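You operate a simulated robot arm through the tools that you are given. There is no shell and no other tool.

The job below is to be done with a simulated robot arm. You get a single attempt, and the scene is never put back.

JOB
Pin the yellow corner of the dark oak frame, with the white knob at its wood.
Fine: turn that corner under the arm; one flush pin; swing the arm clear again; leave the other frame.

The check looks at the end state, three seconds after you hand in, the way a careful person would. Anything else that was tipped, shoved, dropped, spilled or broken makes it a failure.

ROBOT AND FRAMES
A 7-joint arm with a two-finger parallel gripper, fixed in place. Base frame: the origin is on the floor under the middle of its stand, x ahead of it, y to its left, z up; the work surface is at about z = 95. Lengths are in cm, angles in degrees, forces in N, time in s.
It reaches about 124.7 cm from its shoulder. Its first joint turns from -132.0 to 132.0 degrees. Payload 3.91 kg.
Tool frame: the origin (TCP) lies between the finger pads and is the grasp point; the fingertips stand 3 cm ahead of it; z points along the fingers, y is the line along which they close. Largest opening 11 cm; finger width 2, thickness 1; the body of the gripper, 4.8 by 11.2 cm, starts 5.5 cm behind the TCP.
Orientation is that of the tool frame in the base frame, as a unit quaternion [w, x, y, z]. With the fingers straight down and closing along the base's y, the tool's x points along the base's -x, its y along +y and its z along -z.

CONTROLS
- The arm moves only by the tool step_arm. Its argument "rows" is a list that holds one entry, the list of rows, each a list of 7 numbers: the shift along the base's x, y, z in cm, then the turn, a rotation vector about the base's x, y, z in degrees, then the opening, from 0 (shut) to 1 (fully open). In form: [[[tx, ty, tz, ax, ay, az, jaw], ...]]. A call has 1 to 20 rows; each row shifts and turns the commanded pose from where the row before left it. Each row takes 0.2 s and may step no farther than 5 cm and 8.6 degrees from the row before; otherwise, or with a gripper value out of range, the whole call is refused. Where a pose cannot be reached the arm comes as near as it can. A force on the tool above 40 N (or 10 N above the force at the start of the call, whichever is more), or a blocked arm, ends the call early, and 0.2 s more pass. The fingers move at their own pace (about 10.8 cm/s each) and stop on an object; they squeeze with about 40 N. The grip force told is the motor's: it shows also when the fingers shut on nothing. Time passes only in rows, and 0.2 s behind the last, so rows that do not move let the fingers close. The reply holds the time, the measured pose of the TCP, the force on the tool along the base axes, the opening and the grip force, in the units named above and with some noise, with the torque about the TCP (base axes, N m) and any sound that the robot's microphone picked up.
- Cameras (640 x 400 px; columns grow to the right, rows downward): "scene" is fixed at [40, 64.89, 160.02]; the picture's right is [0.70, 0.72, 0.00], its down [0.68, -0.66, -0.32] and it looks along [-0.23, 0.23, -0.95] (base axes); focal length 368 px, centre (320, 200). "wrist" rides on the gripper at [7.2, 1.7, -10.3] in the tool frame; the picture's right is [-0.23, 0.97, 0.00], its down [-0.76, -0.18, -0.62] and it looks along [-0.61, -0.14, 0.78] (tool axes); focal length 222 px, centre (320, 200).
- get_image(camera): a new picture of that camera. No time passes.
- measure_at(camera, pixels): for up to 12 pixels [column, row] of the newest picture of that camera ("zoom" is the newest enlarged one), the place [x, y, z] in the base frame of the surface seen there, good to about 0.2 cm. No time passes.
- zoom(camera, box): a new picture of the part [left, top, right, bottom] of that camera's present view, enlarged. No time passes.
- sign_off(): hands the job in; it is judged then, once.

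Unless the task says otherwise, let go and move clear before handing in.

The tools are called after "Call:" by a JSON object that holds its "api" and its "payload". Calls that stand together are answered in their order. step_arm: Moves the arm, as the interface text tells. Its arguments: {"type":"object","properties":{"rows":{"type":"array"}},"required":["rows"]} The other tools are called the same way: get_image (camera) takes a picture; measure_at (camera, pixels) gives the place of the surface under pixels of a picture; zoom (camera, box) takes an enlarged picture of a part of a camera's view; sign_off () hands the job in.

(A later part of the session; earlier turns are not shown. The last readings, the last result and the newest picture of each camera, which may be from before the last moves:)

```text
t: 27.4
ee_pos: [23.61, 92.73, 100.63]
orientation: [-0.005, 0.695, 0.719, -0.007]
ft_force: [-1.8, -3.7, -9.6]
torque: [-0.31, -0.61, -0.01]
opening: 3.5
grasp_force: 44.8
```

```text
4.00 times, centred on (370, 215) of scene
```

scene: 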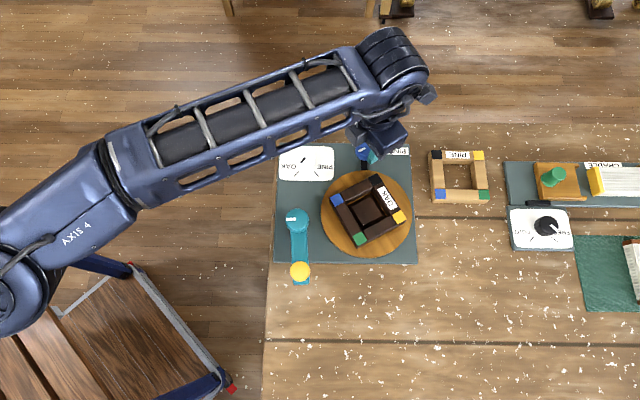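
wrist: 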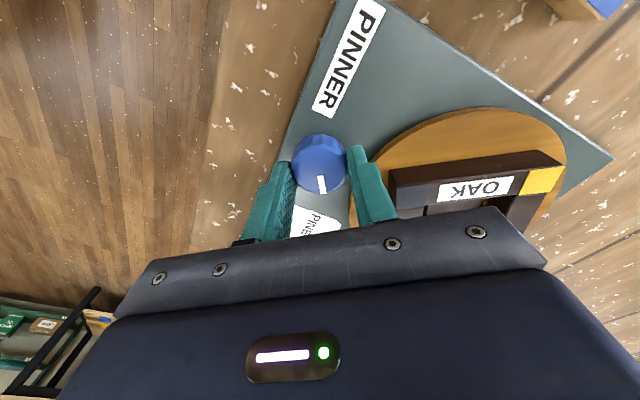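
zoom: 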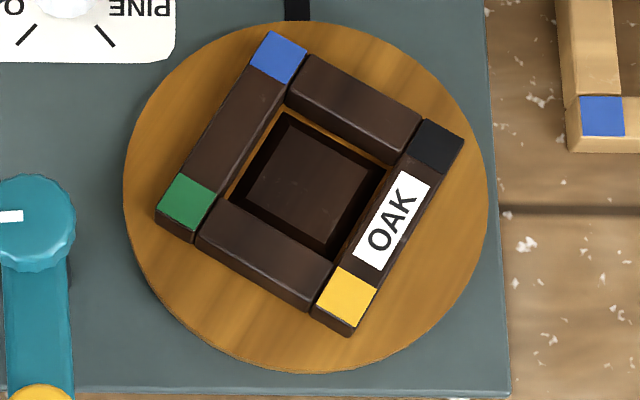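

Yellow is ~121° around; about 59° remain. I'll open, turn the hand back, and regrip.

Call:
{"api": "step_arm", "payload": {"rows": [[[0, 0, 0, 0, 0, 0, 0.5], [0, 0, 0, 0, 0, 0, 0.5], [0, 0, 0, 0, 0, 0, 0.5], [0, 0, 0, 0, 0, 7.5, 0.5], [0, 0, 0, 0, 0, 7.5, 0.5], [0, 0, 0, 0, 0, 7.5, 0.5], [0, 0, 0, 0, 0, 7.5, 0.5], [0, 0, 0, 0, 0, 7.5, 0.5], [0, 0, 0, 0, 0, 7.5, 0.5], [0, 0, 0, 0, 0, 7.5, 0.5], [0, 0, 0, 0, 0, 7.5, 0.5], [0, 0, 0, 0, 0, 0, 0.5]]]}}

Call:
{"api": "zoom", "payload": {"camera": "wrist", "box": [250, 110, 390, 230]}}

```text
t: 30.0
ee_pos: [23.66, 92.79, 100.7]
orientation: [-0.001, 0.242, 0.97, -0.007]
ft_force: [0.4, 0.5, -0.5]
torque: [0.01, 0.03, -0.02]
opening: 5.51
grasp_force: 0.0
```

```text
3.33 times, centred on (320, 170) of wrist
```

zoom: 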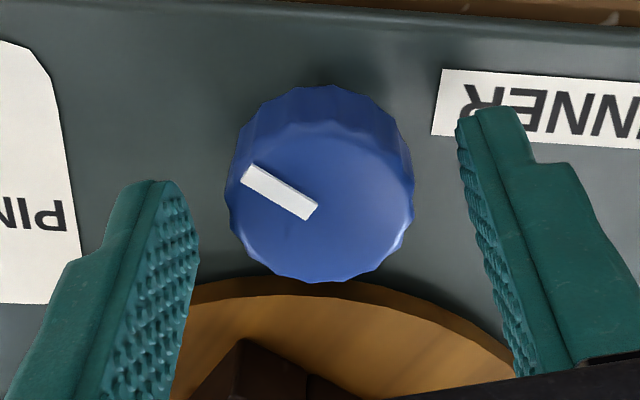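

Regripping and turning the last ~57° in 5° steps.

Call:
{"api": "step_arm", "payload": {"rows": [[[0, 0, 0, 0, 0, 0, 0.3], [0, 0, 0, 0, 0, 0, 0.2], [0, 0, 0, 0, 0, 0, 0.0], [0, 0, 0, 0, 0, 0, 0.0]]]}}

Call:
{"api": "step_arm", "payload": {"rows": [[[0, 0, 0, 0, 0, -5, 0.0], [0, 0, 0, 0, 0, -5, 0.0], [0, 0, 0, 0, 0, -5, 0.0], [0, 0, 0, 0, 0, -5, 0.0], [0, 0, 0, 0, 0, -5, 0.0], [0, 0, 0, 0, 0, -5, 0.0], [0, 0, 0, 0, 0, -5, 0.0], [0, 0, 0, 0, 0, -5, 0.0], [0, 0, 0, 0, 0, 0, 0.0]]]}}

Call:
{"api": "zoom", "payload": {"camera": "scene", "box": [320, 165, 420, 265]}}

```text
t: 31.0
ee_pos: [23.6, 92.66, 100.63]
orientation: [-0.002, 0.243, 0.97, -0.008]
ft_force: [-1.1, 0.2, -0.5]
torque: [0.71, -0.15, -0.01]
opening: 3.49
grasp_force: 44.8
```

```text
t: 33.0
ee_pos: [23.64, 92.72, 100.69]
orientation: [-0.005, 0.56, 0.829, -0.007]
ft_force: [-2.4, 20.7, 0.2]
torque: [1.23, -0.4, -0.02]
opening: 3.46
grasp_force: 45.0
```

```text
4.00 times, centred on (370, 215) of scene
```

zoom: 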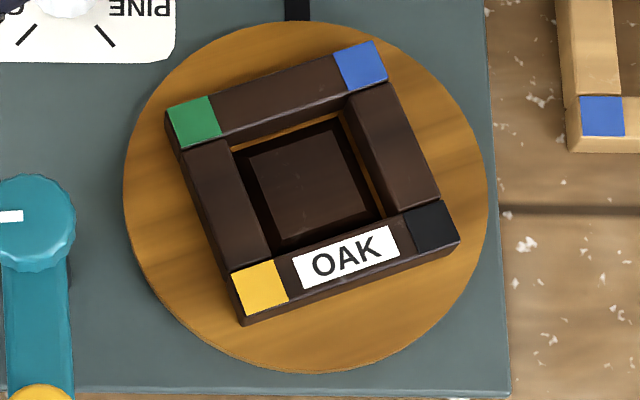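

Yellow is at about 290° (zoom 260,287), needing ~20° more. I'll turn 20° further.

Call:
{"api": "step_arm", "payload": {"rows": [[[0, 0, 0, 0, 0, -5, 0.0], [0, 0, 0, 0, 0, -5, 0.0], [0, 0, 0, 0, 0, -5, 0.0], [0, 0, 0, 0, 0, -5, 0.0], [0, 0, 0, 0, 0, 0, 0.0]]]}}

Call:
{"api": "zoom", "payload": {"camera": "scene", "box": [320, 165, 420, 265]}}

```text
t: 34.2
ee_pos: [23.65, 92.75, 100.69]
orientation: [-0.004, 0.696, 0.718, -0.006]
ft_force: [5.1, 11.4, -4.7]
torque: [0.15, -1.05, -0.07]
opening: 3.5
grasp_force: 44.8
```

```text
4.00 times, centred on (370, 215) of scene
```

zoom: 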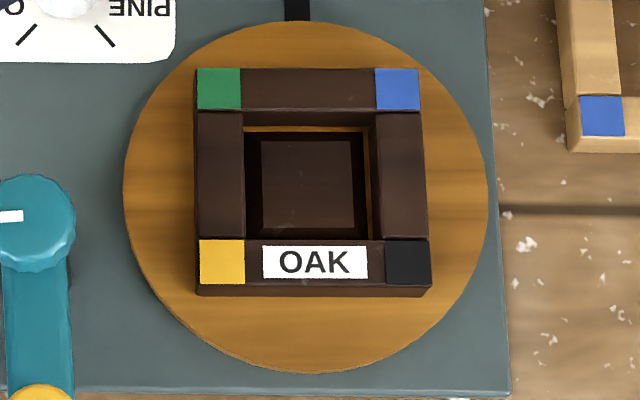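

Yellow now sits exactly where blue was at the start (zoom 221,262), square to the plate. I'll release the blue knob, lift, and move over the teal knob on the arm's pivot at about (26.7,73.3).

Call:
{"api": "step_arm", "payload": {"rows": [[[0, 0, 0, 0, 0, 0, 0.5], [0, 0, 0, 0, 0, 0, 0.5], [0, 0, 4, 0, 0, 0, 0.5], [0.3, -4, 3, 0, 0, 0, 0.5], [0.6, -4, 2.9, 0, 0, 0, 0.5], [0.7, -4, 2, 0, 0, 0, 0.5], [0.7, -4, 2, 0, 0, 0, 0.5], [0.7, -3.4, 1.5, 0, 0, 0, 0.5], [0, 0, 0, 0, 0, 0, 0.5]]]}}

Call:
{"api": "get_image", "payload": {"camera": "wrist"}}

Call:
{"api": "get_image", "payload": {"camera": "scene"}}

Call:
{"api": "zoom", "payload": {"camera": "scene", "box": [320, 165, 420, 265]}}

```text
t: 36.2
ee_pos: [26.79, 73.17, 116.23]
orientation: [-0.005, 0.695, 0.719, -0.006]
ft_force: [0.2, -0.1, -0.4]
torque: [0.02, 0.02, -0.02]
opening: 5.5
grasp_force: 0.0
```

```text
taken
```

wrist: 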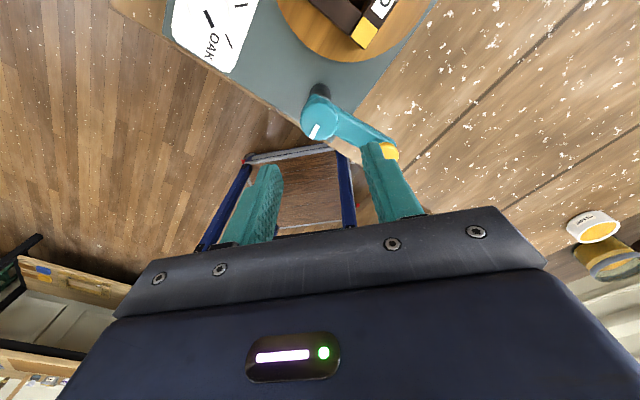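

```text
taken
```

scene: 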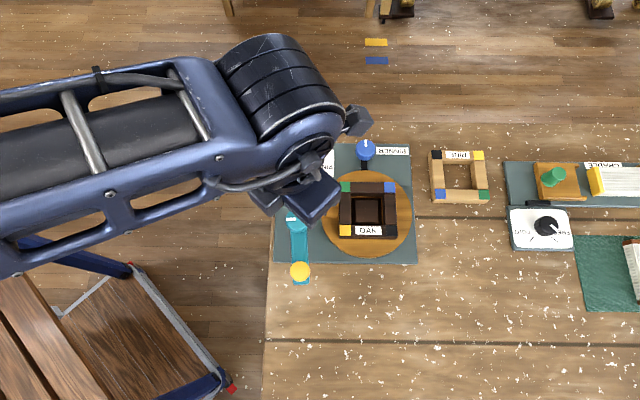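

```text
4.00 times, centred on (370, 215) of scene
```

zoom: 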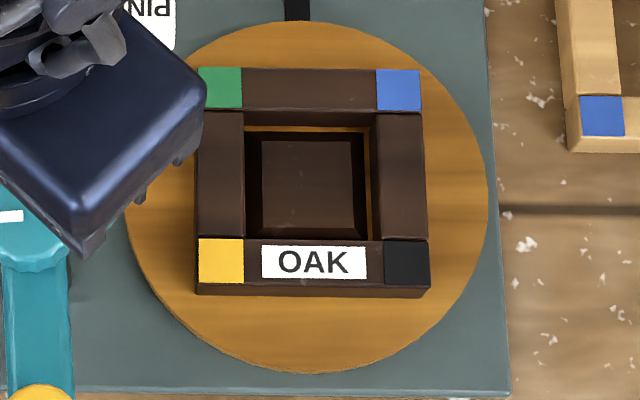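

The frame held its place with yellow near the arm. The teal knob shows at wrist (319,121); I'll measure it for centring.

Call:
{"api": "zoom", "payload": {"camera": "wrist", "box": [270, 80, 420, 180]}}

Call:
{"api": "measure_at", "payload": {"camera": "wrist", "pixels": [[319, 122], [303, 122], [335, 122], [319, 138], [319, 105], [319, 101], [352, 128], [370, 135], [390, 151], [343, 128]]}}

```text
4.00 times, centred on (345, 130) of wrist
```

zoom: 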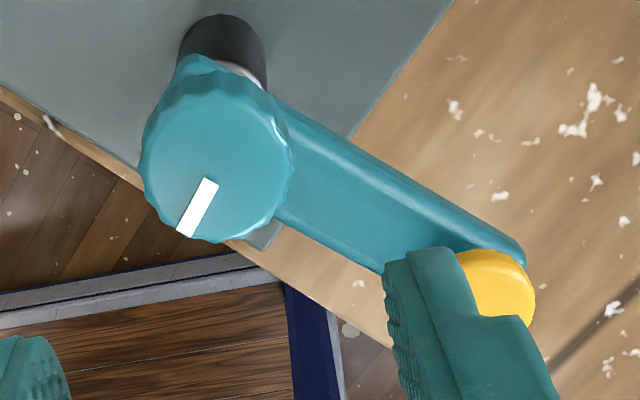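

```text
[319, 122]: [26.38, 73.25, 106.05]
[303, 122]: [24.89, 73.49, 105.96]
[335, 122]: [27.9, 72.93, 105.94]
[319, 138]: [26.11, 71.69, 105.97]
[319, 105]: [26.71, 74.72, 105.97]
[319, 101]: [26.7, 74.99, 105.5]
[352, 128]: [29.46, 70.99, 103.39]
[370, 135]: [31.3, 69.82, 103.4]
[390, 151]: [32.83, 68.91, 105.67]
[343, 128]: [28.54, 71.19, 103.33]
```

The teal knob's axis is near (26.5,73.27), its top at 106 and the arm bar's top at 103.4. I'll descend so fingertips stop at z≈104, above the bar, and close.

Call:
{"api": "step_arm", "payload": {"rows": [[[-0.25, 0.1, -4, 0, 0, 0, 0.5], [0, 0, -4, 0, 0, 0, 0.5], [0, 0, -1.1, 0, 0, 0, 0.5], [0, 0, 0, 0, 0, 0, 0.5]]]}}

Call:
{"api": "zoom", "payload": {"camera": "wrist", "box": [250, 110, 390, 230]}}

```text
t: 37.2
ee_pos: [26.33, 73.3, 107.0]
orientation: [-0.006, 0.696, 0.718, -0.006]
ft_force: [0.5, -0.2, 0.1]
torque: [0.01, -0.01, 0.0]
opening: 5.5
grasp_force: 0.0
```

```text
3.33 times, centred on (320, 170) of wrist
```

zoom: 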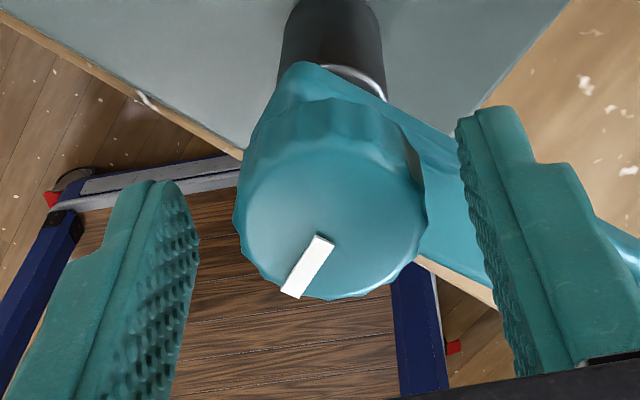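

The knob is centred between the pads. I'll close and try a small counter-clockwise turn to see whether the arm swings in.

Call:
{"api": "step_arm", "payload": {"rows": [[[0, 0, 0, 0, 0, 0, 0.3], [0, 0, 0, 0, 0, 0, 0.2], [0, 0, 0, 0, 0, 0, 0.0], [0, 0, 0, 0, 0, 0, 0.0]]]}}

Call:
{"api": "step_arm", "payload": {"rows": [[[0, 0, 0, 0, 0, 4, 0.0], [0, 0, 0, 0, 0, 4, 0.0], [0, 0, 0, 0, 0, 4, 0.0], [0, 0, 0, 0, 0, 0, 0.0]]]}}

Call:
{"api": "get_image", "payload": {"camera": "wrist"}}

Call:
{"api": "get_image", "payload": {"camera": "scene"}}

```text
t: 38.2
ee_pos: [26.37, 73.34, 107.03]
orientation: [-0.006, 0.695, 0.719, -0.006]
ft_force: [19.4, 3.1, -1.0]
torque: [0.08, -1.2, 0.31]
opening: 3.49
grasp_force: 44.9
```

```text
t: 39.2
ee_pos: [26.43, 73.34, 106.93]
orientation: [-0.004, 0.617, 0.787, -0.006]
ft_force: [19.6, 4.4, 5.6]
torque: [0.08, -1.05, 0.02]
opening: 3.47
grasp_force: 44.8
```

```text
taken
```

wrist: 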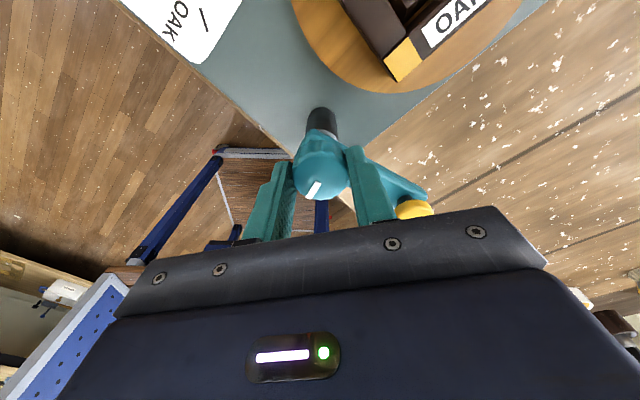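

```text
taken
```

scene: 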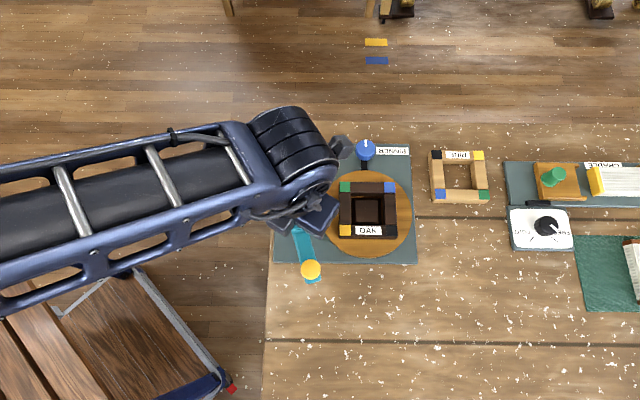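

The arm swings with the teal knob (yellow knob moved from scene (300,271) to (311,269)). I'll continue 50° counter-clockwise.

Call:
{"api": "step_arm", "payload": {"rows": [[[0, 0, 0, 0, 0, 5, 0.0], [0, 0, 0, 0, 0, 5, 0.0], [0, 0, 0, 0, 0, 5, 0.0], [0, 0, 0, 0, 0, 5, 0.0], [0, 0, 0, 0, 0, 5, 0.0], [0, 0, 0, 0, 0, 5, 0.0], [0, 0, 0, 0, 0, 5, 0.0], [0, 0, 0, 0, 0, 5, 0.0], [0, 0, 0, 0, 0, 5, 0.0], [0, 0, 0, 0, 0, 5, 0.0], [0, 0, 0, 0, 0, 0, 0.0]]]}}

Call:
{"api": "get_image", "payload": {"camera": "scene"}}

Call:
{"api": "zoom", "payload": {"camera": "scene", "box": [270, 180, 400, 280]}}

```text
t: 41.6
ee_pos: [26.31, 73.37, 106.93]
orientation: [-0.002, 0.225, 0.974, -0.009]
ft_force: [-6.0, -15.6, -12.6]
torque: [0.39, -0.17, 0.02]
opening: 3.48
grasp_force: 44.9
```

```text
taken
```

scene: 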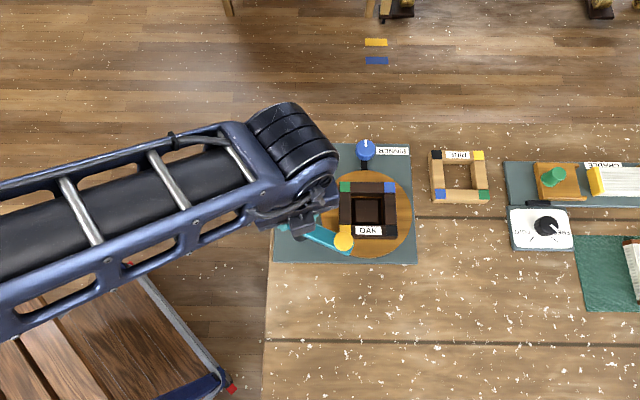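

```text
4.00 times, centred on (335, 230) of scene
```

zoom: 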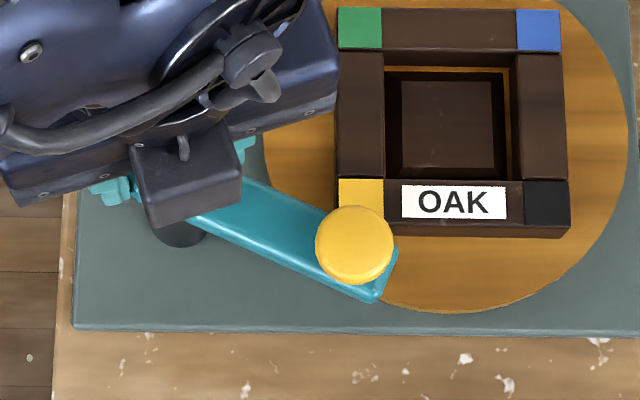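

The plunger is now near (34.0,76.1), about 24° short of the yellow block at (32.2,78.9). I'll turn another 20° in small steps.

Call:
{"api": "step_arm", "payload": {"rows": [[[0, 0, 0, 0, 0, 4, 0.0], [0, 0, 0, 0, 0, 4, 0.0], [0, 0, 0, 0, 0, 4, 0.0], [0, 0, 0, 0, 0, 4, 0.0], [0, 0, 0, 0, 0, 4, 0.0], [0, 0, 0, 0, 0, 0, 0.0]]]}}

Call:
{"api": "zoom", "payload": {"camera": "scene", "box": [270, 180, 400, 280]}}

Call:
{"api": "get_image", "payload": {"camera": "wrist"}}

```text
t: 43.0
ee_pos: [26.3, 73.25, 106.92]
orientation: [-0.001, 0.051, 0.999, -0.009]
ft_force: [-15.2, -19.2, -12.8]
torque: [0.36, 0.46, 0.05]
opening: 3.46
grasp_force: 44.6
```

```text
4.00 times, centred on (335, 230) of scene
```

zoom: 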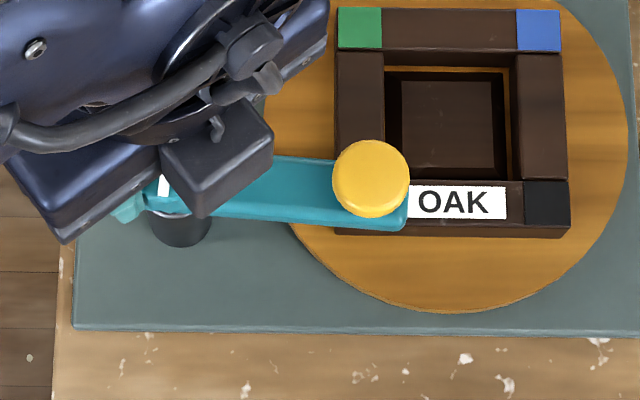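

```text
taken
```

wrist: 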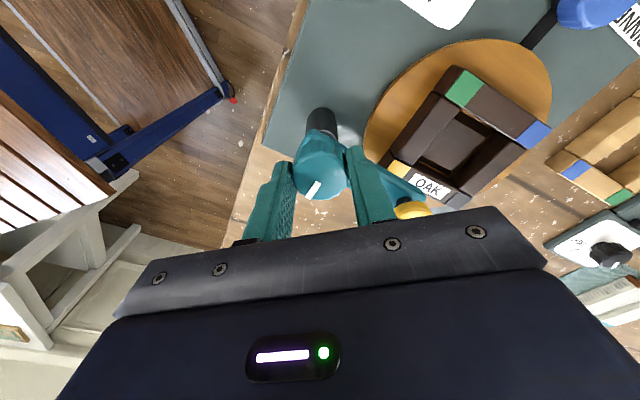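

The plunger knob is at about (32.6,78.3), roughly 5° short. Let me measure it directly before the last adjustment.

Call:
{"api": "get_image", "payload": {"camera": "scene"}}

Call:
{"api": "measure_at", "payload": {"camera": "scene", "pixels": [[347.5, 225], [340, 225], [355, 225], [347.5, 217], [347.5, 232], [345, 222], [390, 231], [345, 187], [389, 187], [330, 230], [355, 236], [342, 236]]}}

```text
taken
```

scene: 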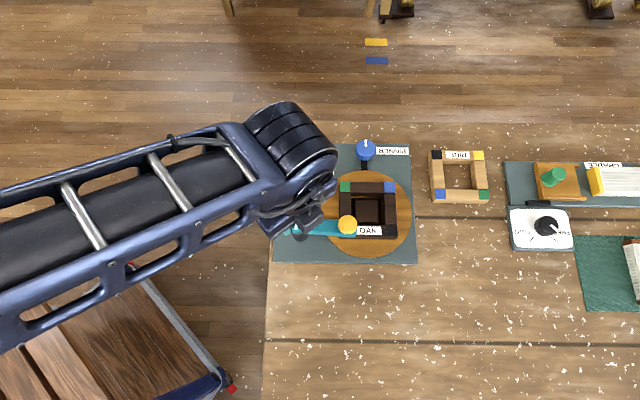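

```text
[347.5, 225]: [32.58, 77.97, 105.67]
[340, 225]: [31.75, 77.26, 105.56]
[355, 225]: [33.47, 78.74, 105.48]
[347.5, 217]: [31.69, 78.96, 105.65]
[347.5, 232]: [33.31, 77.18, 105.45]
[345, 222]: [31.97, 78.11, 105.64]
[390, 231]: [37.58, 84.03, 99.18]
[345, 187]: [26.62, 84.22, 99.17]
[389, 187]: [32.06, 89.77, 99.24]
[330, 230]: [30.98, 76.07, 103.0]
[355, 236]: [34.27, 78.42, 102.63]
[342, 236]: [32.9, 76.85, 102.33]
```

The plunger lies on the right arc, about 0.7 cm (5°) short of being over the yellow block; its knob should appear at scene (349.8,218.6). I'll turn 5° more.

Call:
{"api": "step_arm", "payload": {"rows": [[[0, 0, 0, 0, 0, 2.5, 0.0], [0, 0, 0, 0, 0, 2.5, 0.0], [0, 0, 0, 0, 0, 0, 0.0]]]}}

Call:
{"api": "zoom", "payload": {"camera": "scene", "box": [270, 180, 400, 280]}}

```text
t: 43.8
ee_pos: [26.33, 73.27, 106.99]
orientation: [0.0, 0.009, 1.0, -0.009]
ft_force: [-16.3, -23.9, -18.0]
torque: [0.32, -0.17, -0.25]
opening: 3.47
grasp_force: 45.0
```

```text
4.00 times, centred on (335, 230) of scene
```

zoom: 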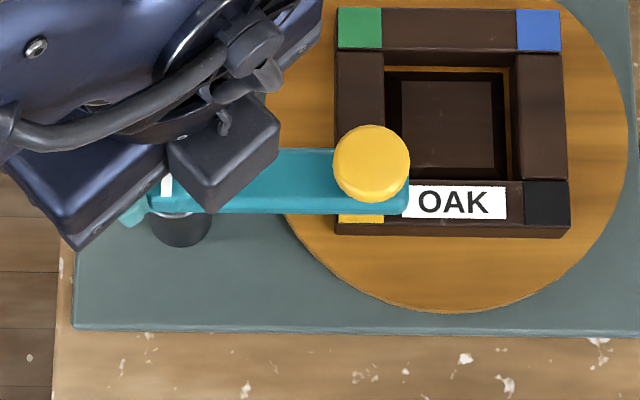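

The plunger is now at about (32.17,78.8), right over the yellow block at (32.18,78.9), with a bit of stop torque felt. I'll release the teal knob, rise, and check that the arm stays.

Call:
{"api": "step_arm", "payload": {"rows": [[[0, 0, 0, 0, 0, 0, 0.4], [0, 0, 0, 0, 0, 0, 0.5], [0, 0, 0, 0, 0, 0, 0.5], [0, 0, 4, 0, 0, 0, 0.5], [0, 0, 4, 0, 0, 0, 0.5], [0, 0, 4, 0, 0, 0, 0.3], [0, -4, 2, 0, 0, 0, 0.0], [0, -4, 2, 0, 0, 0, 0.0], [0, -4, 0, 0, 0, 0, 0.0]]]}}

Call:
{"api": "zoom", "payload": {"camera": "scene", "box": [270, 180, 400, 280]}}

Call:
{"api": "get_image", "payload": {"camera": "wrist"}}

```text
t: 45.8
ee_pos: [26.59, 61.67, 123.01]
orientation: [0.0, 0.009, 1.0, -0.009]
ft_force: [0.0, -0.7, -1.3]
torque: [-0.03, -0.02, 0.0]
opening: 0.01
grasp_force: 37.8
```

```text
4.00 times, centred on (335, 230) of scene
```

zoom: 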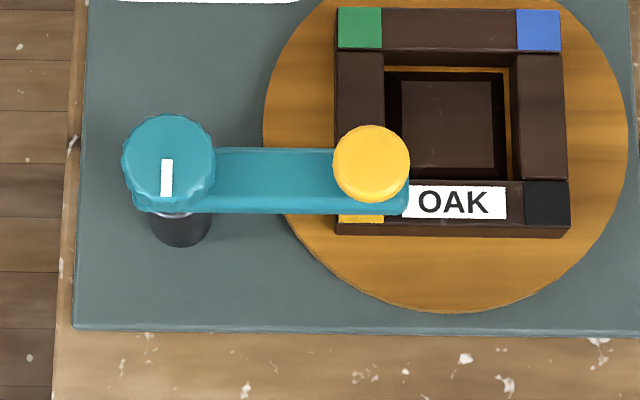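

```text
taken
```

wrist: 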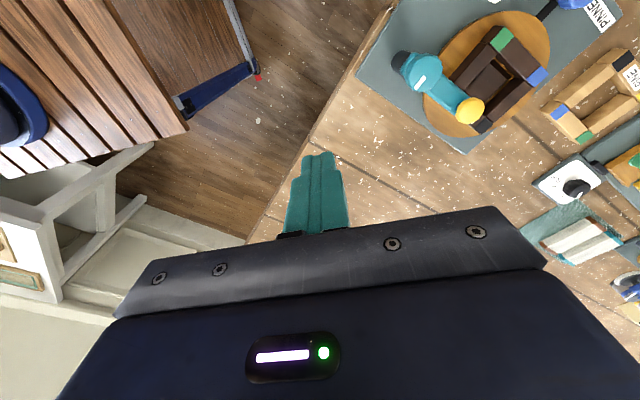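

The arm stayed put, pointing at exactly 45° with the plunger over yellow. I'll look from the wrist camera at the alignment from another angle.

Call:
{"api": "zoom", "payload": {"camera": "wrist", "box": [380, 10, 560, 140]}}

Call:
{"api": "measure_at", "payload": {"camera": "wrist", "pixels": [[469, 110], [421, 70], [482, 125], [445, 92], [477, 123], [474, 122]]}}

```text
3.08 times, centred on (470, 75) of wrist
```

zoom: 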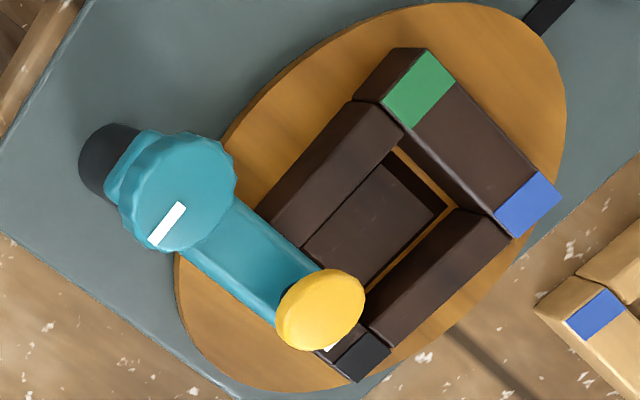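

```text
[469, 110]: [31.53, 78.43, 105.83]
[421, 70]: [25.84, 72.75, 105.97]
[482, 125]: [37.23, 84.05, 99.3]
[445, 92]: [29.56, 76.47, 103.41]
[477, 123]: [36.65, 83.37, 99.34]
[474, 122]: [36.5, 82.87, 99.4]
```

The alignment looks right from the wrist too (yellow plunger knob at wrist (484,110) covers the yellow block). Next I move the closed fingers above the plunger knob, tips about 1 cm above it.

Call:
{"api": "step_arm", "payload": {"rows": [[[1.31, 4.28, 0, 1, 0, 0, 0.0], [1.31, 4.28, 0, 0, 0, 0, 0.0], [1.31, 4.28, 0, 0, 0, 0, 0.0], [1.33, 4.29, 0, 0, 0, 0, 0.0], [0, 0, -4, 0, 0, 0, 0.0], [0, 0, -4, 0, 0, 0, 0.0], [0, 0, -3, 0, 0, 0, 0.0], [0, 0, -2, 0, 0, 0, 0.0], [0, 0, 0, 0, 0, 0, 0.0]]]}}

Call:
{"api": "get_image", "payload": {"camera": "wrist"}}

Call:
{"api": "zoom", "payload": {"camera": "scene", "box": [270, 180, 400, 280]}}

```text
t: 47.8
ee_pos: [31.69, 78.45, 109.92]
orientation: [0.0, 0.009, 1.0, 0.001]
ft_force: [0.2, 0.3, -0.2]
torque: [-0.04, 0.02, -0.02]
opening: 0.0
grasp_force: 37.6
```

```text
taken
```

wrist: 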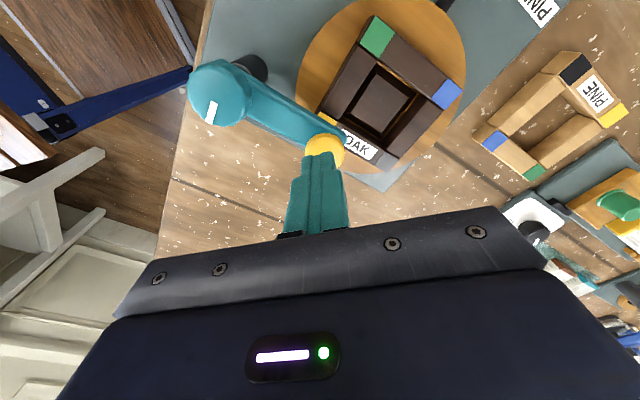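

```text
4.00 times, centred on (335, 230) of scene
```

zoom: 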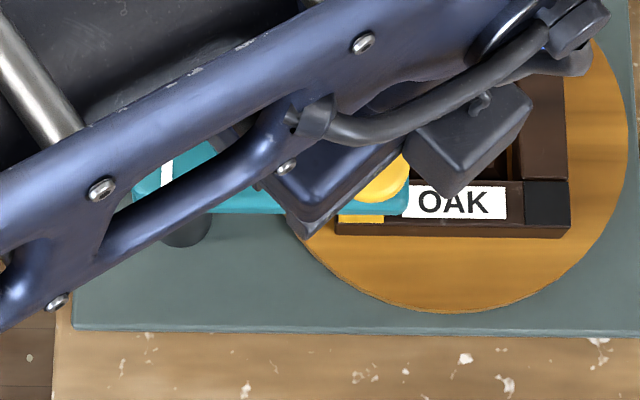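

Call:
{"api": "zoom", "payload": {"camera": "wrist", "box": [270, 100, 390, 200]}}

Call:
{"api": "measure_at", "payload": {"camera": "wrist", "pixels": [[325, 143], [310, 147], [340, 148], [325, 136], [342, 152], [318, 160], [330, 158]]}}

```text
4.00 times, centred on (330, 150) of wrist
```

zoom: 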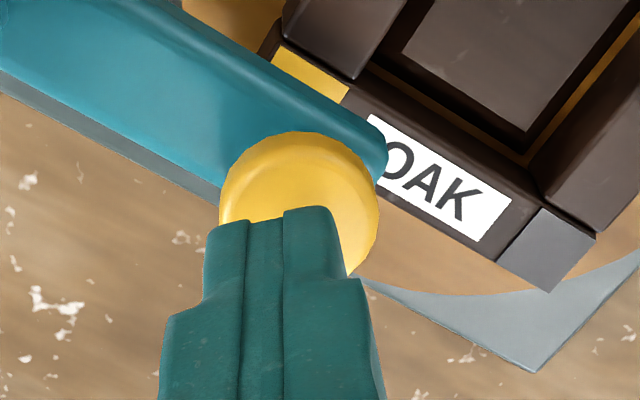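

```text
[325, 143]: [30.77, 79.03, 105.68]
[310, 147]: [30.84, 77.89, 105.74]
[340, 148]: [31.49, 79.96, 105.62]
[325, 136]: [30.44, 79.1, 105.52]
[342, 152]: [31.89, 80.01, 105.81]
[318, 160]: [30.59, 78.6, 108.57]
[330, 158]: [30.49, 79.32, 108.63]
```

The fingertips are centred on the plunger knob (centre ≈ (31.75,78.85), top 105.65; tips at ≈106.9). I'll press straight down in one smooth stroke, watching force and sound.

Call:
{"api": "step_arm", "payload": {"rows": [[[0, 0.1, -0.5, 0, 0, 0, 0.0], [0, 0, -0.4, 0, 0, 0, 0.0], [0, 0, -0.3, 0, 0, 0, 0.0], [0, 0, -0.3, 0, 0, 0, 0.0], [0, 0, -0.3, 0, 0, 0, 0.0], [0, 0, -0.3, 0, 0, 0, 0.0], [0, 0, -0.3, 0, 0, 0, 0.0], [0, 0, -0.3, 0, 0, 0, 0.0], [0, 0, -0.3, 0, 0, 0, 0.0], [0, 0, -0.3, 0, 0, 0, 0.0], [0, 0, -0.3, 0, 0, 0, 0.0], [0, 0, -0.3, 0, 0, 0, 0.0], [0, 0, -0.3, 0, 0, 0, 0.0], [0, 0, -0.3, 0, 0, 0, 0.0], [0, 0, -0.3, 0, 0, 0, 0.0]]]}}

Call:
{"api": "get_image", "payload": {"camera": "wrist"}}

Call:
{"api": "zoom", "payload": {"camera": "wrist", "box": [270, 100, 390, 200]}}

```text
t: 49.9
ee_pos: [31.64, 78.76, 107.8]
orientation: [0.001, 0.01, 1.0, 0.004]
ft_force: [-2.7, -5.3, 12.8]
torque: [-0.16, 0.09, 0.03]
opening: 0.0
grasp_force: 38.4
heard: click
stopped in row 10: the force on the tool passed its limit at 45 N (the readings are from after the stop); the commanded pose is now the measured one
```

```text
taken
```

wrist: 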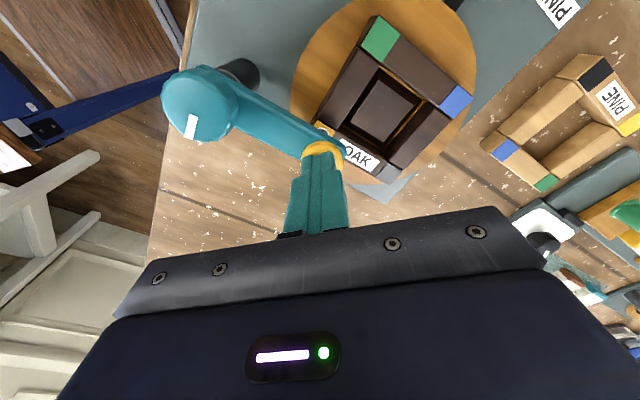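

```text
4.00 times, centred on (330, 150) of wrist
```

zoom: 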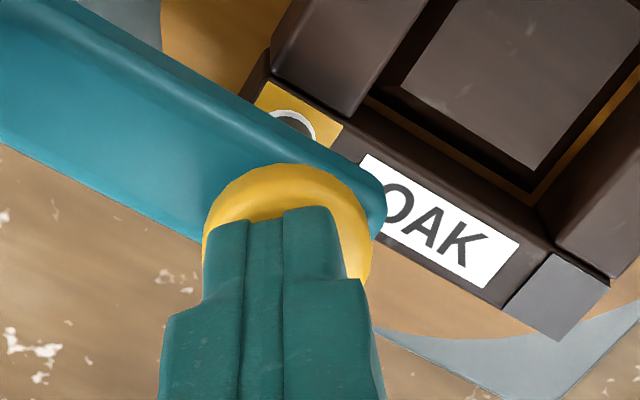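

A click was heard and the driver's nose ring now shows on the yellow block (zoom 293,125). I'll measure how far the knob went down before deciding whether the stroke is complete.

Call:
{"api": "measure_at", "payload": {"camera": "zoom", "pixels": [[290, 180], [240, 205], [350, 205], [293, 125], [300, 112], [280, 95], [150, 150], [320, 130], [362, 230], [220, 240]]}}

Call:
{"api": "zoom", "payload": {"camera": "wrist", "box": [300, 110, 360, 160]}}

Call:
{"api": "zoom", "payload": {"camera": "scene", "box": [310, 200, 390, 250]}}

```text
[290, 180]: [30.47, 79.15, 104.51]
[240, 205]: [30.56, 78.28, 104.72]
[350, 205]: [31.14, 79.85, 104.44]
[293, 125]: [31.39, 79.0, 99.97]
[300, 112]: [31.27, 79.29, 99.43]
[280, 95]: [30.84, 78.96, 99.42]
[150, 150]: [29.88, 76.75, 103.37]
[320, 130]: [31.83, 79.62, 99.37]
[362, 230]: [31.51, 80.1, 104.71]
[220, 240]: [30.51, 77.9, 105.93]
```

```text
8.00 times, centred on (330, 135) of wrist
```

zoom: 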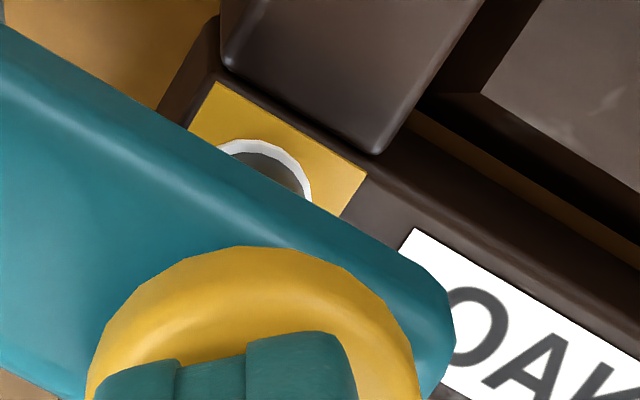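

```text
8.00 times, centred on (350, 225) of scene
```

zoom: 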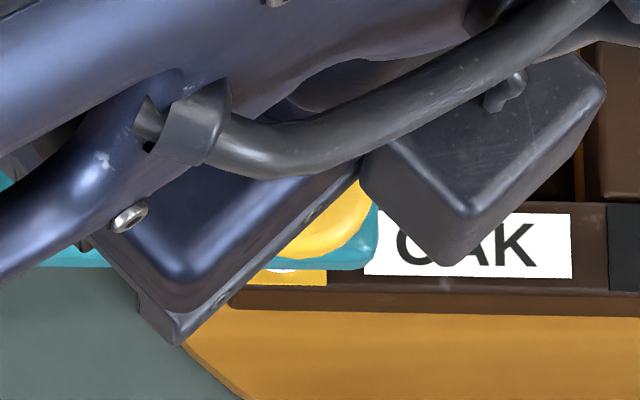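

The knob went down about 1 cm (105.65 to ~104.6) and force ended at 45 N. Still holding it down, I'll press a little more to confirm the stroke has bottomed out rather than stopping short.

Call:
{"api": "step_arm", "payload": {"rows": [[[0, 0, -0.3, 0, 0, 0, 0.0], [0, 0, -0.3, 0, 0, 0, 0.0], [0, 0, -0.3, 0, 0, 0, 0.0], [0, 0, -0.3, 0, 0, 0, 0.0]]]}}

Call:
{"api": "get_image", "payload": {"camera": "wrist"}}

Call:
{"api": "zoom", "payload": {"camera": "wrist", "box": [270, 100, 390, 200]}}

Call:
{"api": "measure_at", "payload": {"camera": "zoom", "pixels": [[290, 180], [240, 205], [350, 205], [293, 125], [300, 112], [280, 95], [362, 230]]}}

```text
t: 50.4
ee_pos: [31.67, 78.74, 107.71]
orientation: [0.002, 0.01, 1.0, 0.007]
ft_force: [-3.3, -4.0, 12.9]
torque: [-0.12, 0.08, 0.02]
opening: 0.01
grasp_force: 37.6
stopped in row 2: the force on the tool passed its limit at 45 N (the readings are from after the stop); the commanded pose is now the measured one
```

```text
taken
```

wrist: 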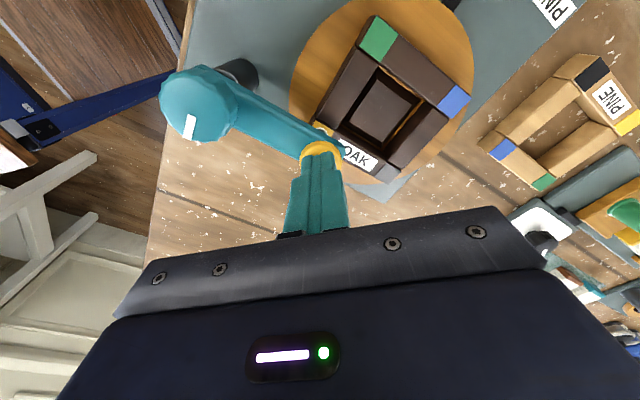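

```text
4.00 times, centred on (330, 150) of wrist
```

zoom: 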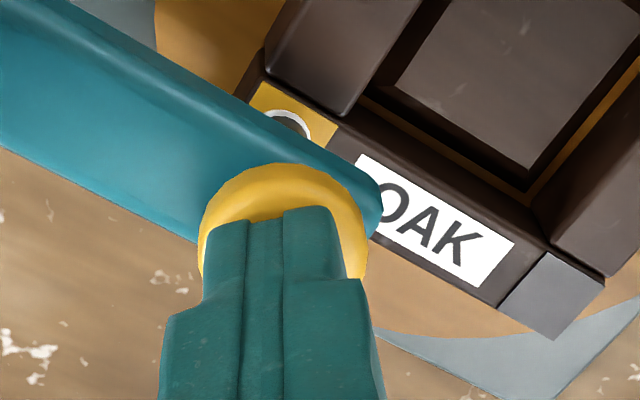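

```text
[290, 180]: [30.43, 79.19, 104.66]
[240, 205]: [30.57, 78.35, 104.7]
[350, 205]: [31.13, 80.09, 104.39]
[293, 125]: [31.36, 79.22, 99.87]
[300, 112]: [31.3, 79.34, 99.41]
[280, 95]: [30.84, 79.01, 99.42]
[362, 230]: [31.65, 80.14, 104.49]
```

Position did not change (107.8 → 107.7) while force rose at once, so the stroke is bottomed and the click was the drive. I'll lift off straight up and look.

Call:
{"api": "step_arm", "payload": {"rows": [[[0, 0, 1, 0, 0, 0, 0.0], [0, 0, 2, 0, 0, 0, 0.0], [0, 0, 4, 0, 0, 0, 0.0], [0, 0, 4, 0, 0, 0, 0.0], [0, -4, 2, 0, 0, 0, 0.0], [0, -4, 0, 0, 0, 0, 0.3], [-2, -4, 0, 0, 0, 0, 0.5], [-3, 0, 0, 0, 0, 0, 0.5]]]}}

Call:
{"api": "zoom", "payload": {"camera": "scene", "box": [270, 180, 400, 280]}}

Call:
{"api": "get_image", "payload": {"camera": "wrist"}}

```text
t: 52.2
ee_pos: [26.71, 66.75, 120.57]
orientation: [0.001, 0.01, 1.0, 0.008]
ft_force: [0.7, -0.2, -0.3]
torque: [-0.02, 0.0, -0.02]
opening: 5.49
grasp_force: 0.0
```

```text
4.00 times, centred on (335, 230) of scene
```

zoom: 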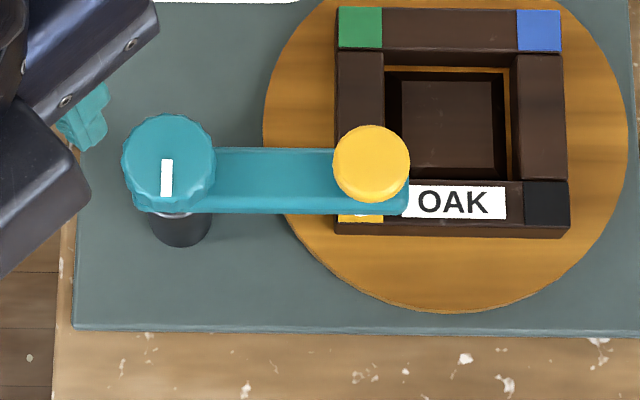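

```text
taken
```

wrist: 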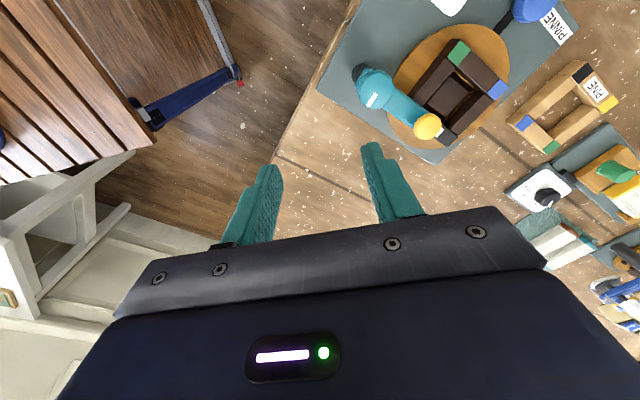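

The plunger sprang back up and a small white ring shows at the yellow block's edge (zoom 380,215). Now I go back onto the teal knob to swing the arm clear.

Call:
{"api": "step_arm", "payload": {"rows": [[[-0.15, 3.3, 0, -0.9, 0, 0, 0.5], [-0.15, 3.25, 0, 0, 0, 0, 0.5], [0, 0, -4, 0, 0, 0, 0.5], [0, 0, -4, 0, 0, 0, 0.5], [0, 0, -3, 0, 0, 0, 0.5], [0, 0, -2.5, 0, 0, 0, 0.5], [0, 0, 0, 0, 0, 0, 0.5]]]}}

Call:
{"api": "zoom", "payload": {"camera": "wrist", "box": [250, 110, 390, 230]}}

```text
t: 53.8
ee_pos: [26.3, 73.69, 107.0]
orientation: [0.0, 0.009, 1.0, -0.001]
ft_force: [-0.5, 0.3, 0.8]
torque: [0.02, -0.01, -0.02]
opening: 5.5
grasp_force: 0.0
```

```text
3.33 times, centred on (320, 170) of wrist
```

zoom: 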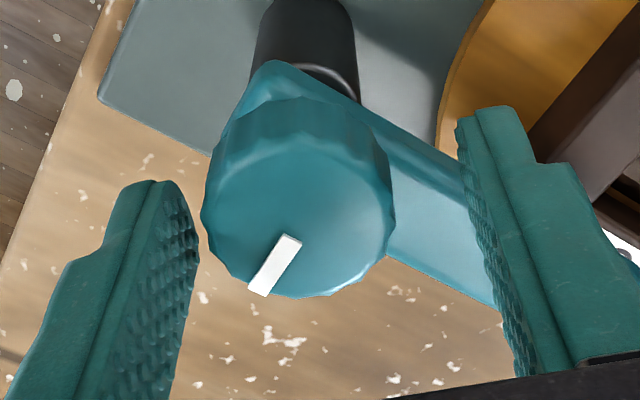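

The knob sits a little left between the pads, so I'll shift −0.4 in y, close and turn clockwise gently.

Call:
{"api": "step_arm", "payload": {"rows": [[[0, -0.4, 0, 0, 0, 0, 0.45], [0, 0, 0, 0, 0, 0, 0.3], [0, 0, 0, 0, 0, 0, 0.2], [0, 0, 0, 0, 0, 0, 0.0], [0, 0, 0, 0, 0, 0, 0.0]]]}}

Call:
{"api": "step_arm", "payload": {"rows": [[[0, 0, 0, 0, 0, -5, 0.0], [0, 0, 0, 0, 0, -5, 0.0], [0, 0, 0, 0, 0, -5, 0.0], [0, 0, 0, 0, 0, -5, 0.0], [0, 0, 0, 0, 0, -5, 0.0], [0, 0, 0, 0, 0, -5, 0.0], [0, 0, 0, 0, 0, -5, 0.0], [0, 0, 0, 0, 0, -5, 0.0], [0, 0, 0, 0, 0, 0, 0.0]]]}}

Call:
{"api": "get_image", "payload": {"camera": "scene"}}

Call:
{"api": "zoom", "payload": {"camera": "scene", "box": [270, 180, 400, 280]}}

```text
t: 55.0
ee_pos: [26.55, 73.13, 107.09]
orientation: [0.001, 0.01, 1.0, 0.0]
ft_force: [2.5, 25.2, -3.2]
torque: [0.92, -0.15, 0.0]
opening: 3.48
grasp_force: 45.1
```

```text
t: 55.9
ee_pos: [26.44, 73.16, 107.02]
orientation: [0.002, 0.141, 0.99, 0.0]
ft_force: [1.7, 14.1, -6.8]
torque: [0.59, -0.45, 0.0]
opening: 3.47
grasp_force: 44.9
stopped in row 4: the force on the tool passed its limit at 41 N (the readings are from after the stop); the commanded pose is now the measured one
```

```text
taken
```

scene: 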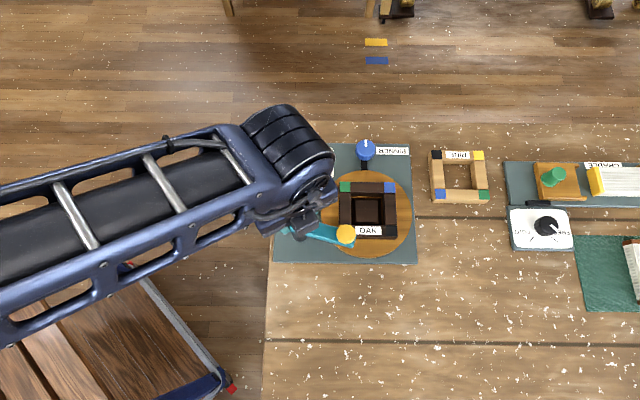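

```text
4.00 times, centred on (335, 230) of scene
```

zoom: 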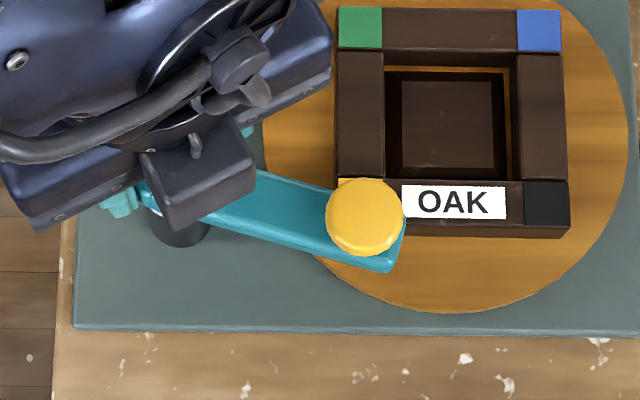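

The arm is swinging out (yellow knob at zoom (365,217)). I'll continue clockwise.

Call:
{"api": "step_arm", "payload": {"rows": [[[0, 0, 0, 0, 0, -5, 0.0], [0, 0, 0, 0, 0, -5, 0.0], [0, 0, 0, 0, 0, -5, 0.0], [0, 0, 0, 0, 0, -5, 0.0], [0, 0, 0, 0, 0, -5, 0.0], [0, 0, 0, 0, 0, -5, 0.0], [0, 0, 0, 0, 0, -5, 0.0], [0, 0, 0, 0, 0, -5, 0.0], [0, 0, 0, 0, 0, 0, 0.0]]]}}

Call:
{"api": "zoom", "payload": {"camera": "scene", "box": [270, 180, 400, 280]}}

```text
t: 57.6
ee_pos: [26.44, 73.23, 107.08]
orientation: [0.0, 0.456, 0.89, 0.001]
ft_force: [3.8, 16.4, -8.5]
torque: [0.9, 0.03, 0.0]
opening: 3.47
grasp_force: 44.8
stopped in row 8: the force on the tool passed its limit at 41 N (the readings are from after the stop); the commanded pose is now the measured one
```

```text
4.00 times, centred on (335, 230) of scene
```

zoom: 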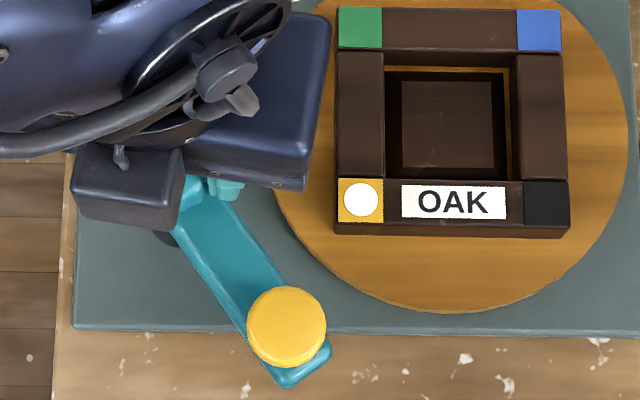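

The pin is visible now as a white disc centred on the yellow block (zoom 361,199). I'll finish swinging the arm about 31° more to its rest place.

Call:
{"api": "step_arm", "payload": {"rows": [[[0, 0, 0, 0, 0, -5, 0.0], [0, 0, 0, 0, 0, -5, 0.0], [0, 0, 0, 0, 0, -5, 0.0], [0, 0, 0, 0, 0, -5, 0.0], [0, 0, 0, 0, 0, -5, 0.0], [0, 0, 0, 0, 0, -5, 0.0], [0, 0, 0, 0, 0, 0, 0.0]]]}}

Call:
{"api": "get_image", "payload": {"camera": "scene"}}

Call:
{"api": "zoom", "payload": {"camera": "scene", "box": [325, 210, 375, 250]}}

Call:
{"api": "measure_at", "payload": {"camera": "zoom", "pixels": [[286, 198], [300, 200], [270, 200], [286, 180], [286, 215], [240, 165], [330, 170], [240, 240], [330, 240], [450, 230]]}}

```text
t: 59.2
ee_pos: [26.41, 73.22, 107.01]
orientation: [0.001, 0.671, 0.741, 0.0]
ft_force: [1.1, 27.6, -13.5]
torque: [0.49, -0.1, -0.04]
opening: 3.42
grasp_force: 44.9
```

```text
taken
```

scene: 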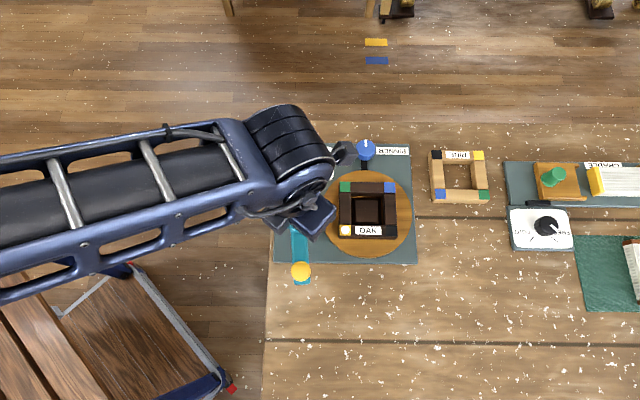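

```text
10.00 times, centred on (350, 230) of scene
```

zoom: 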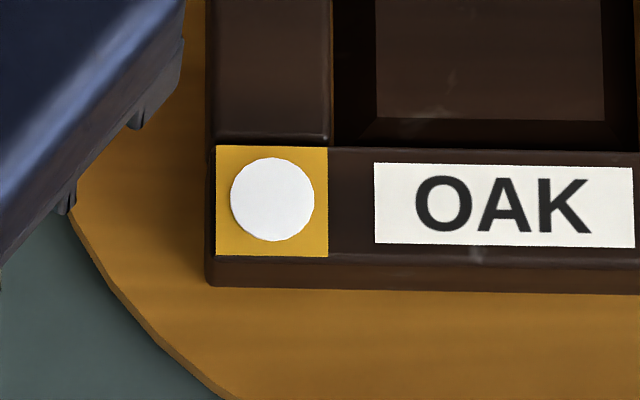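

```text
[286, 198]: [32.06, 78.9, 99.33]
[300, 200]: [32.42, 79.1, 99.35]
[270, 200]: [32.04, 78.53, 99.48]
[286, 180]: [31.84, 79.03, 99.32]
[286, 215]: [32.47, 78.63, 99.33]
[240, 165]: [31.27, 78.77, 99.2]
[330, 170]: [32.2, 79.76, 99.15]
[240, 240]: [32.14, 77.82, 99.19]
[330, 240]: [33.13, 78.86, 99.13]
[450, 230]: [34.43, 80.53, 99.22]
```

The pin disc reads z≈99.35 against the block's 99.2, so it looks flush, and the arm's knob is back at scene (300,271), its original place. I'll release the teal knob, rise, and inspect the pin up close.

Call:
{"api": "step_arm", "payload": {"rows": [[[0, 0, 0, 0, 0, 0, 0.4], [0, 0, 0, 0, 0, 0, 0.5], [0, 0, 0, 0, 0, 0, 0.5], [0, 0, 4, 0, 0, 0, 0.5], [0, 0, 4, 0, 0, 0, 0.5], [1.5, 2, 2, 0, 0, 5, 0.5], [1.5, 2, 0, 0, 0, 8, 0.5], [1.5, 2, 0, 0, 0, 8, 0.5], [0, 0, 0, 0, 0, 8, 0.5], [0, 0, 0, 0, 0, 8, 0.5], [0, 0, 0, 0, 0, 0, 0.5]]]}}

Call:
{"api": "get_image", "payload": {"camera": "wrist"}}

Call:
{"api": "get_image", "payload": {"camera": "scene"}}

```text
t: 61.6
ee_pos: [30.72, 79.15, 117.17]
orientation: [0.001, 0.401, 0.916, 0.0]
ft_force: [-0.1, 0.6, 0.3]
torque: [-0.01, 0.02, 0.0]
opening: 5.52
grasp_force: 0.1
```

```text
taken
```

wrist: 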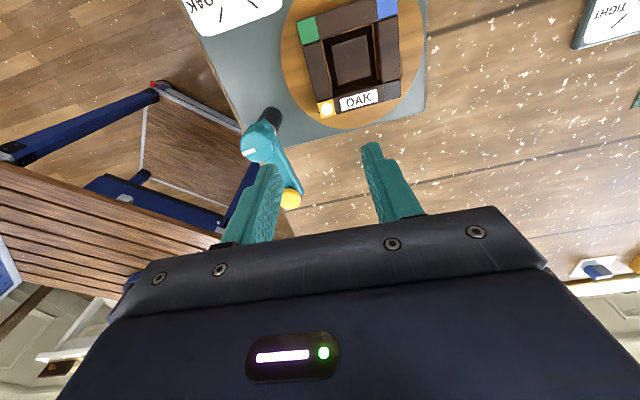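

```text
taken
```

scene: 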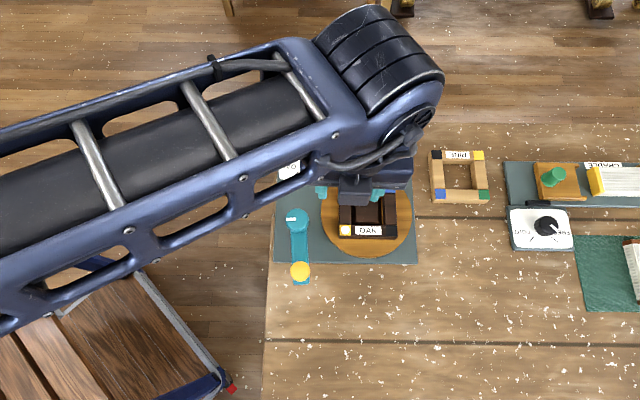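

Call:
{"api": "zoom", "payload": {"camera": "wrist", "box": [305, 85, 385, 130]}}

Call:
{"api": "measure_at", "payload": {"camera": "zoom", "pixels": [[176, 190], [165, 185], [190, 195], [145, 150], [205, 140], [215, 210], [155, 250], [300, 170]]}}

Call:
{"api": "zoom", "payload": {"camera": "wrist", "box": [280, 0, 420, 130]}}

```text
8.00 times, centred on (345, 108) of wrist
```

zoom: 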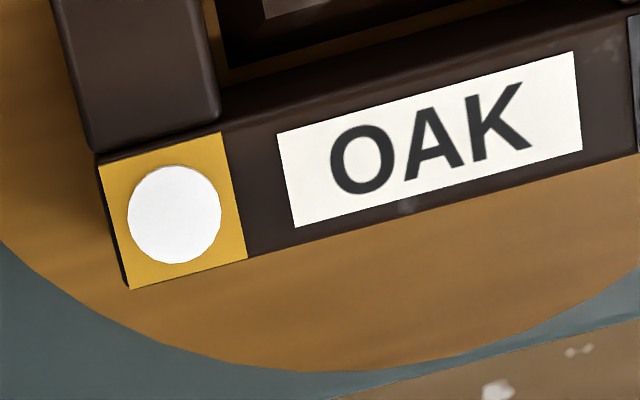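

```text
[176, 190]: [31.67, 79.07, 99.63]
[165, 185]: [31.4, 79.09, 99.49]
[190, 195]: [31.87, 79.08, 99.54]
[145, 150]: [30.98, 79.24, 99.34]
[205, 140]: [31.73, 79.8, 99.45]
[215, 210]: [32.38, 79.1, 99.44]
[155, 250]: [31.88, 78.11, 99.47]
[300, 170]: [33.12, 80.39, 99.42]
```

```text
3.08 times, centred on (350, 65) of wrist
```

zoom: 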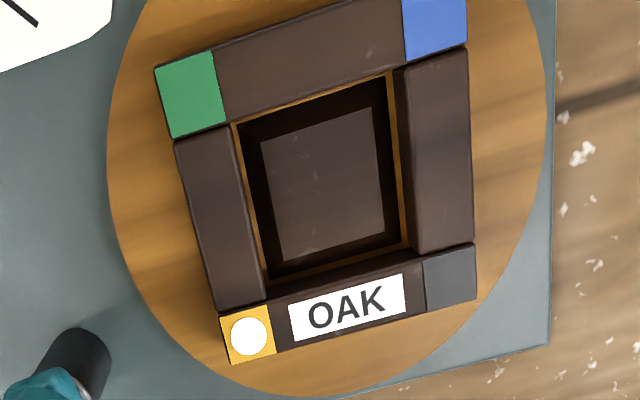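

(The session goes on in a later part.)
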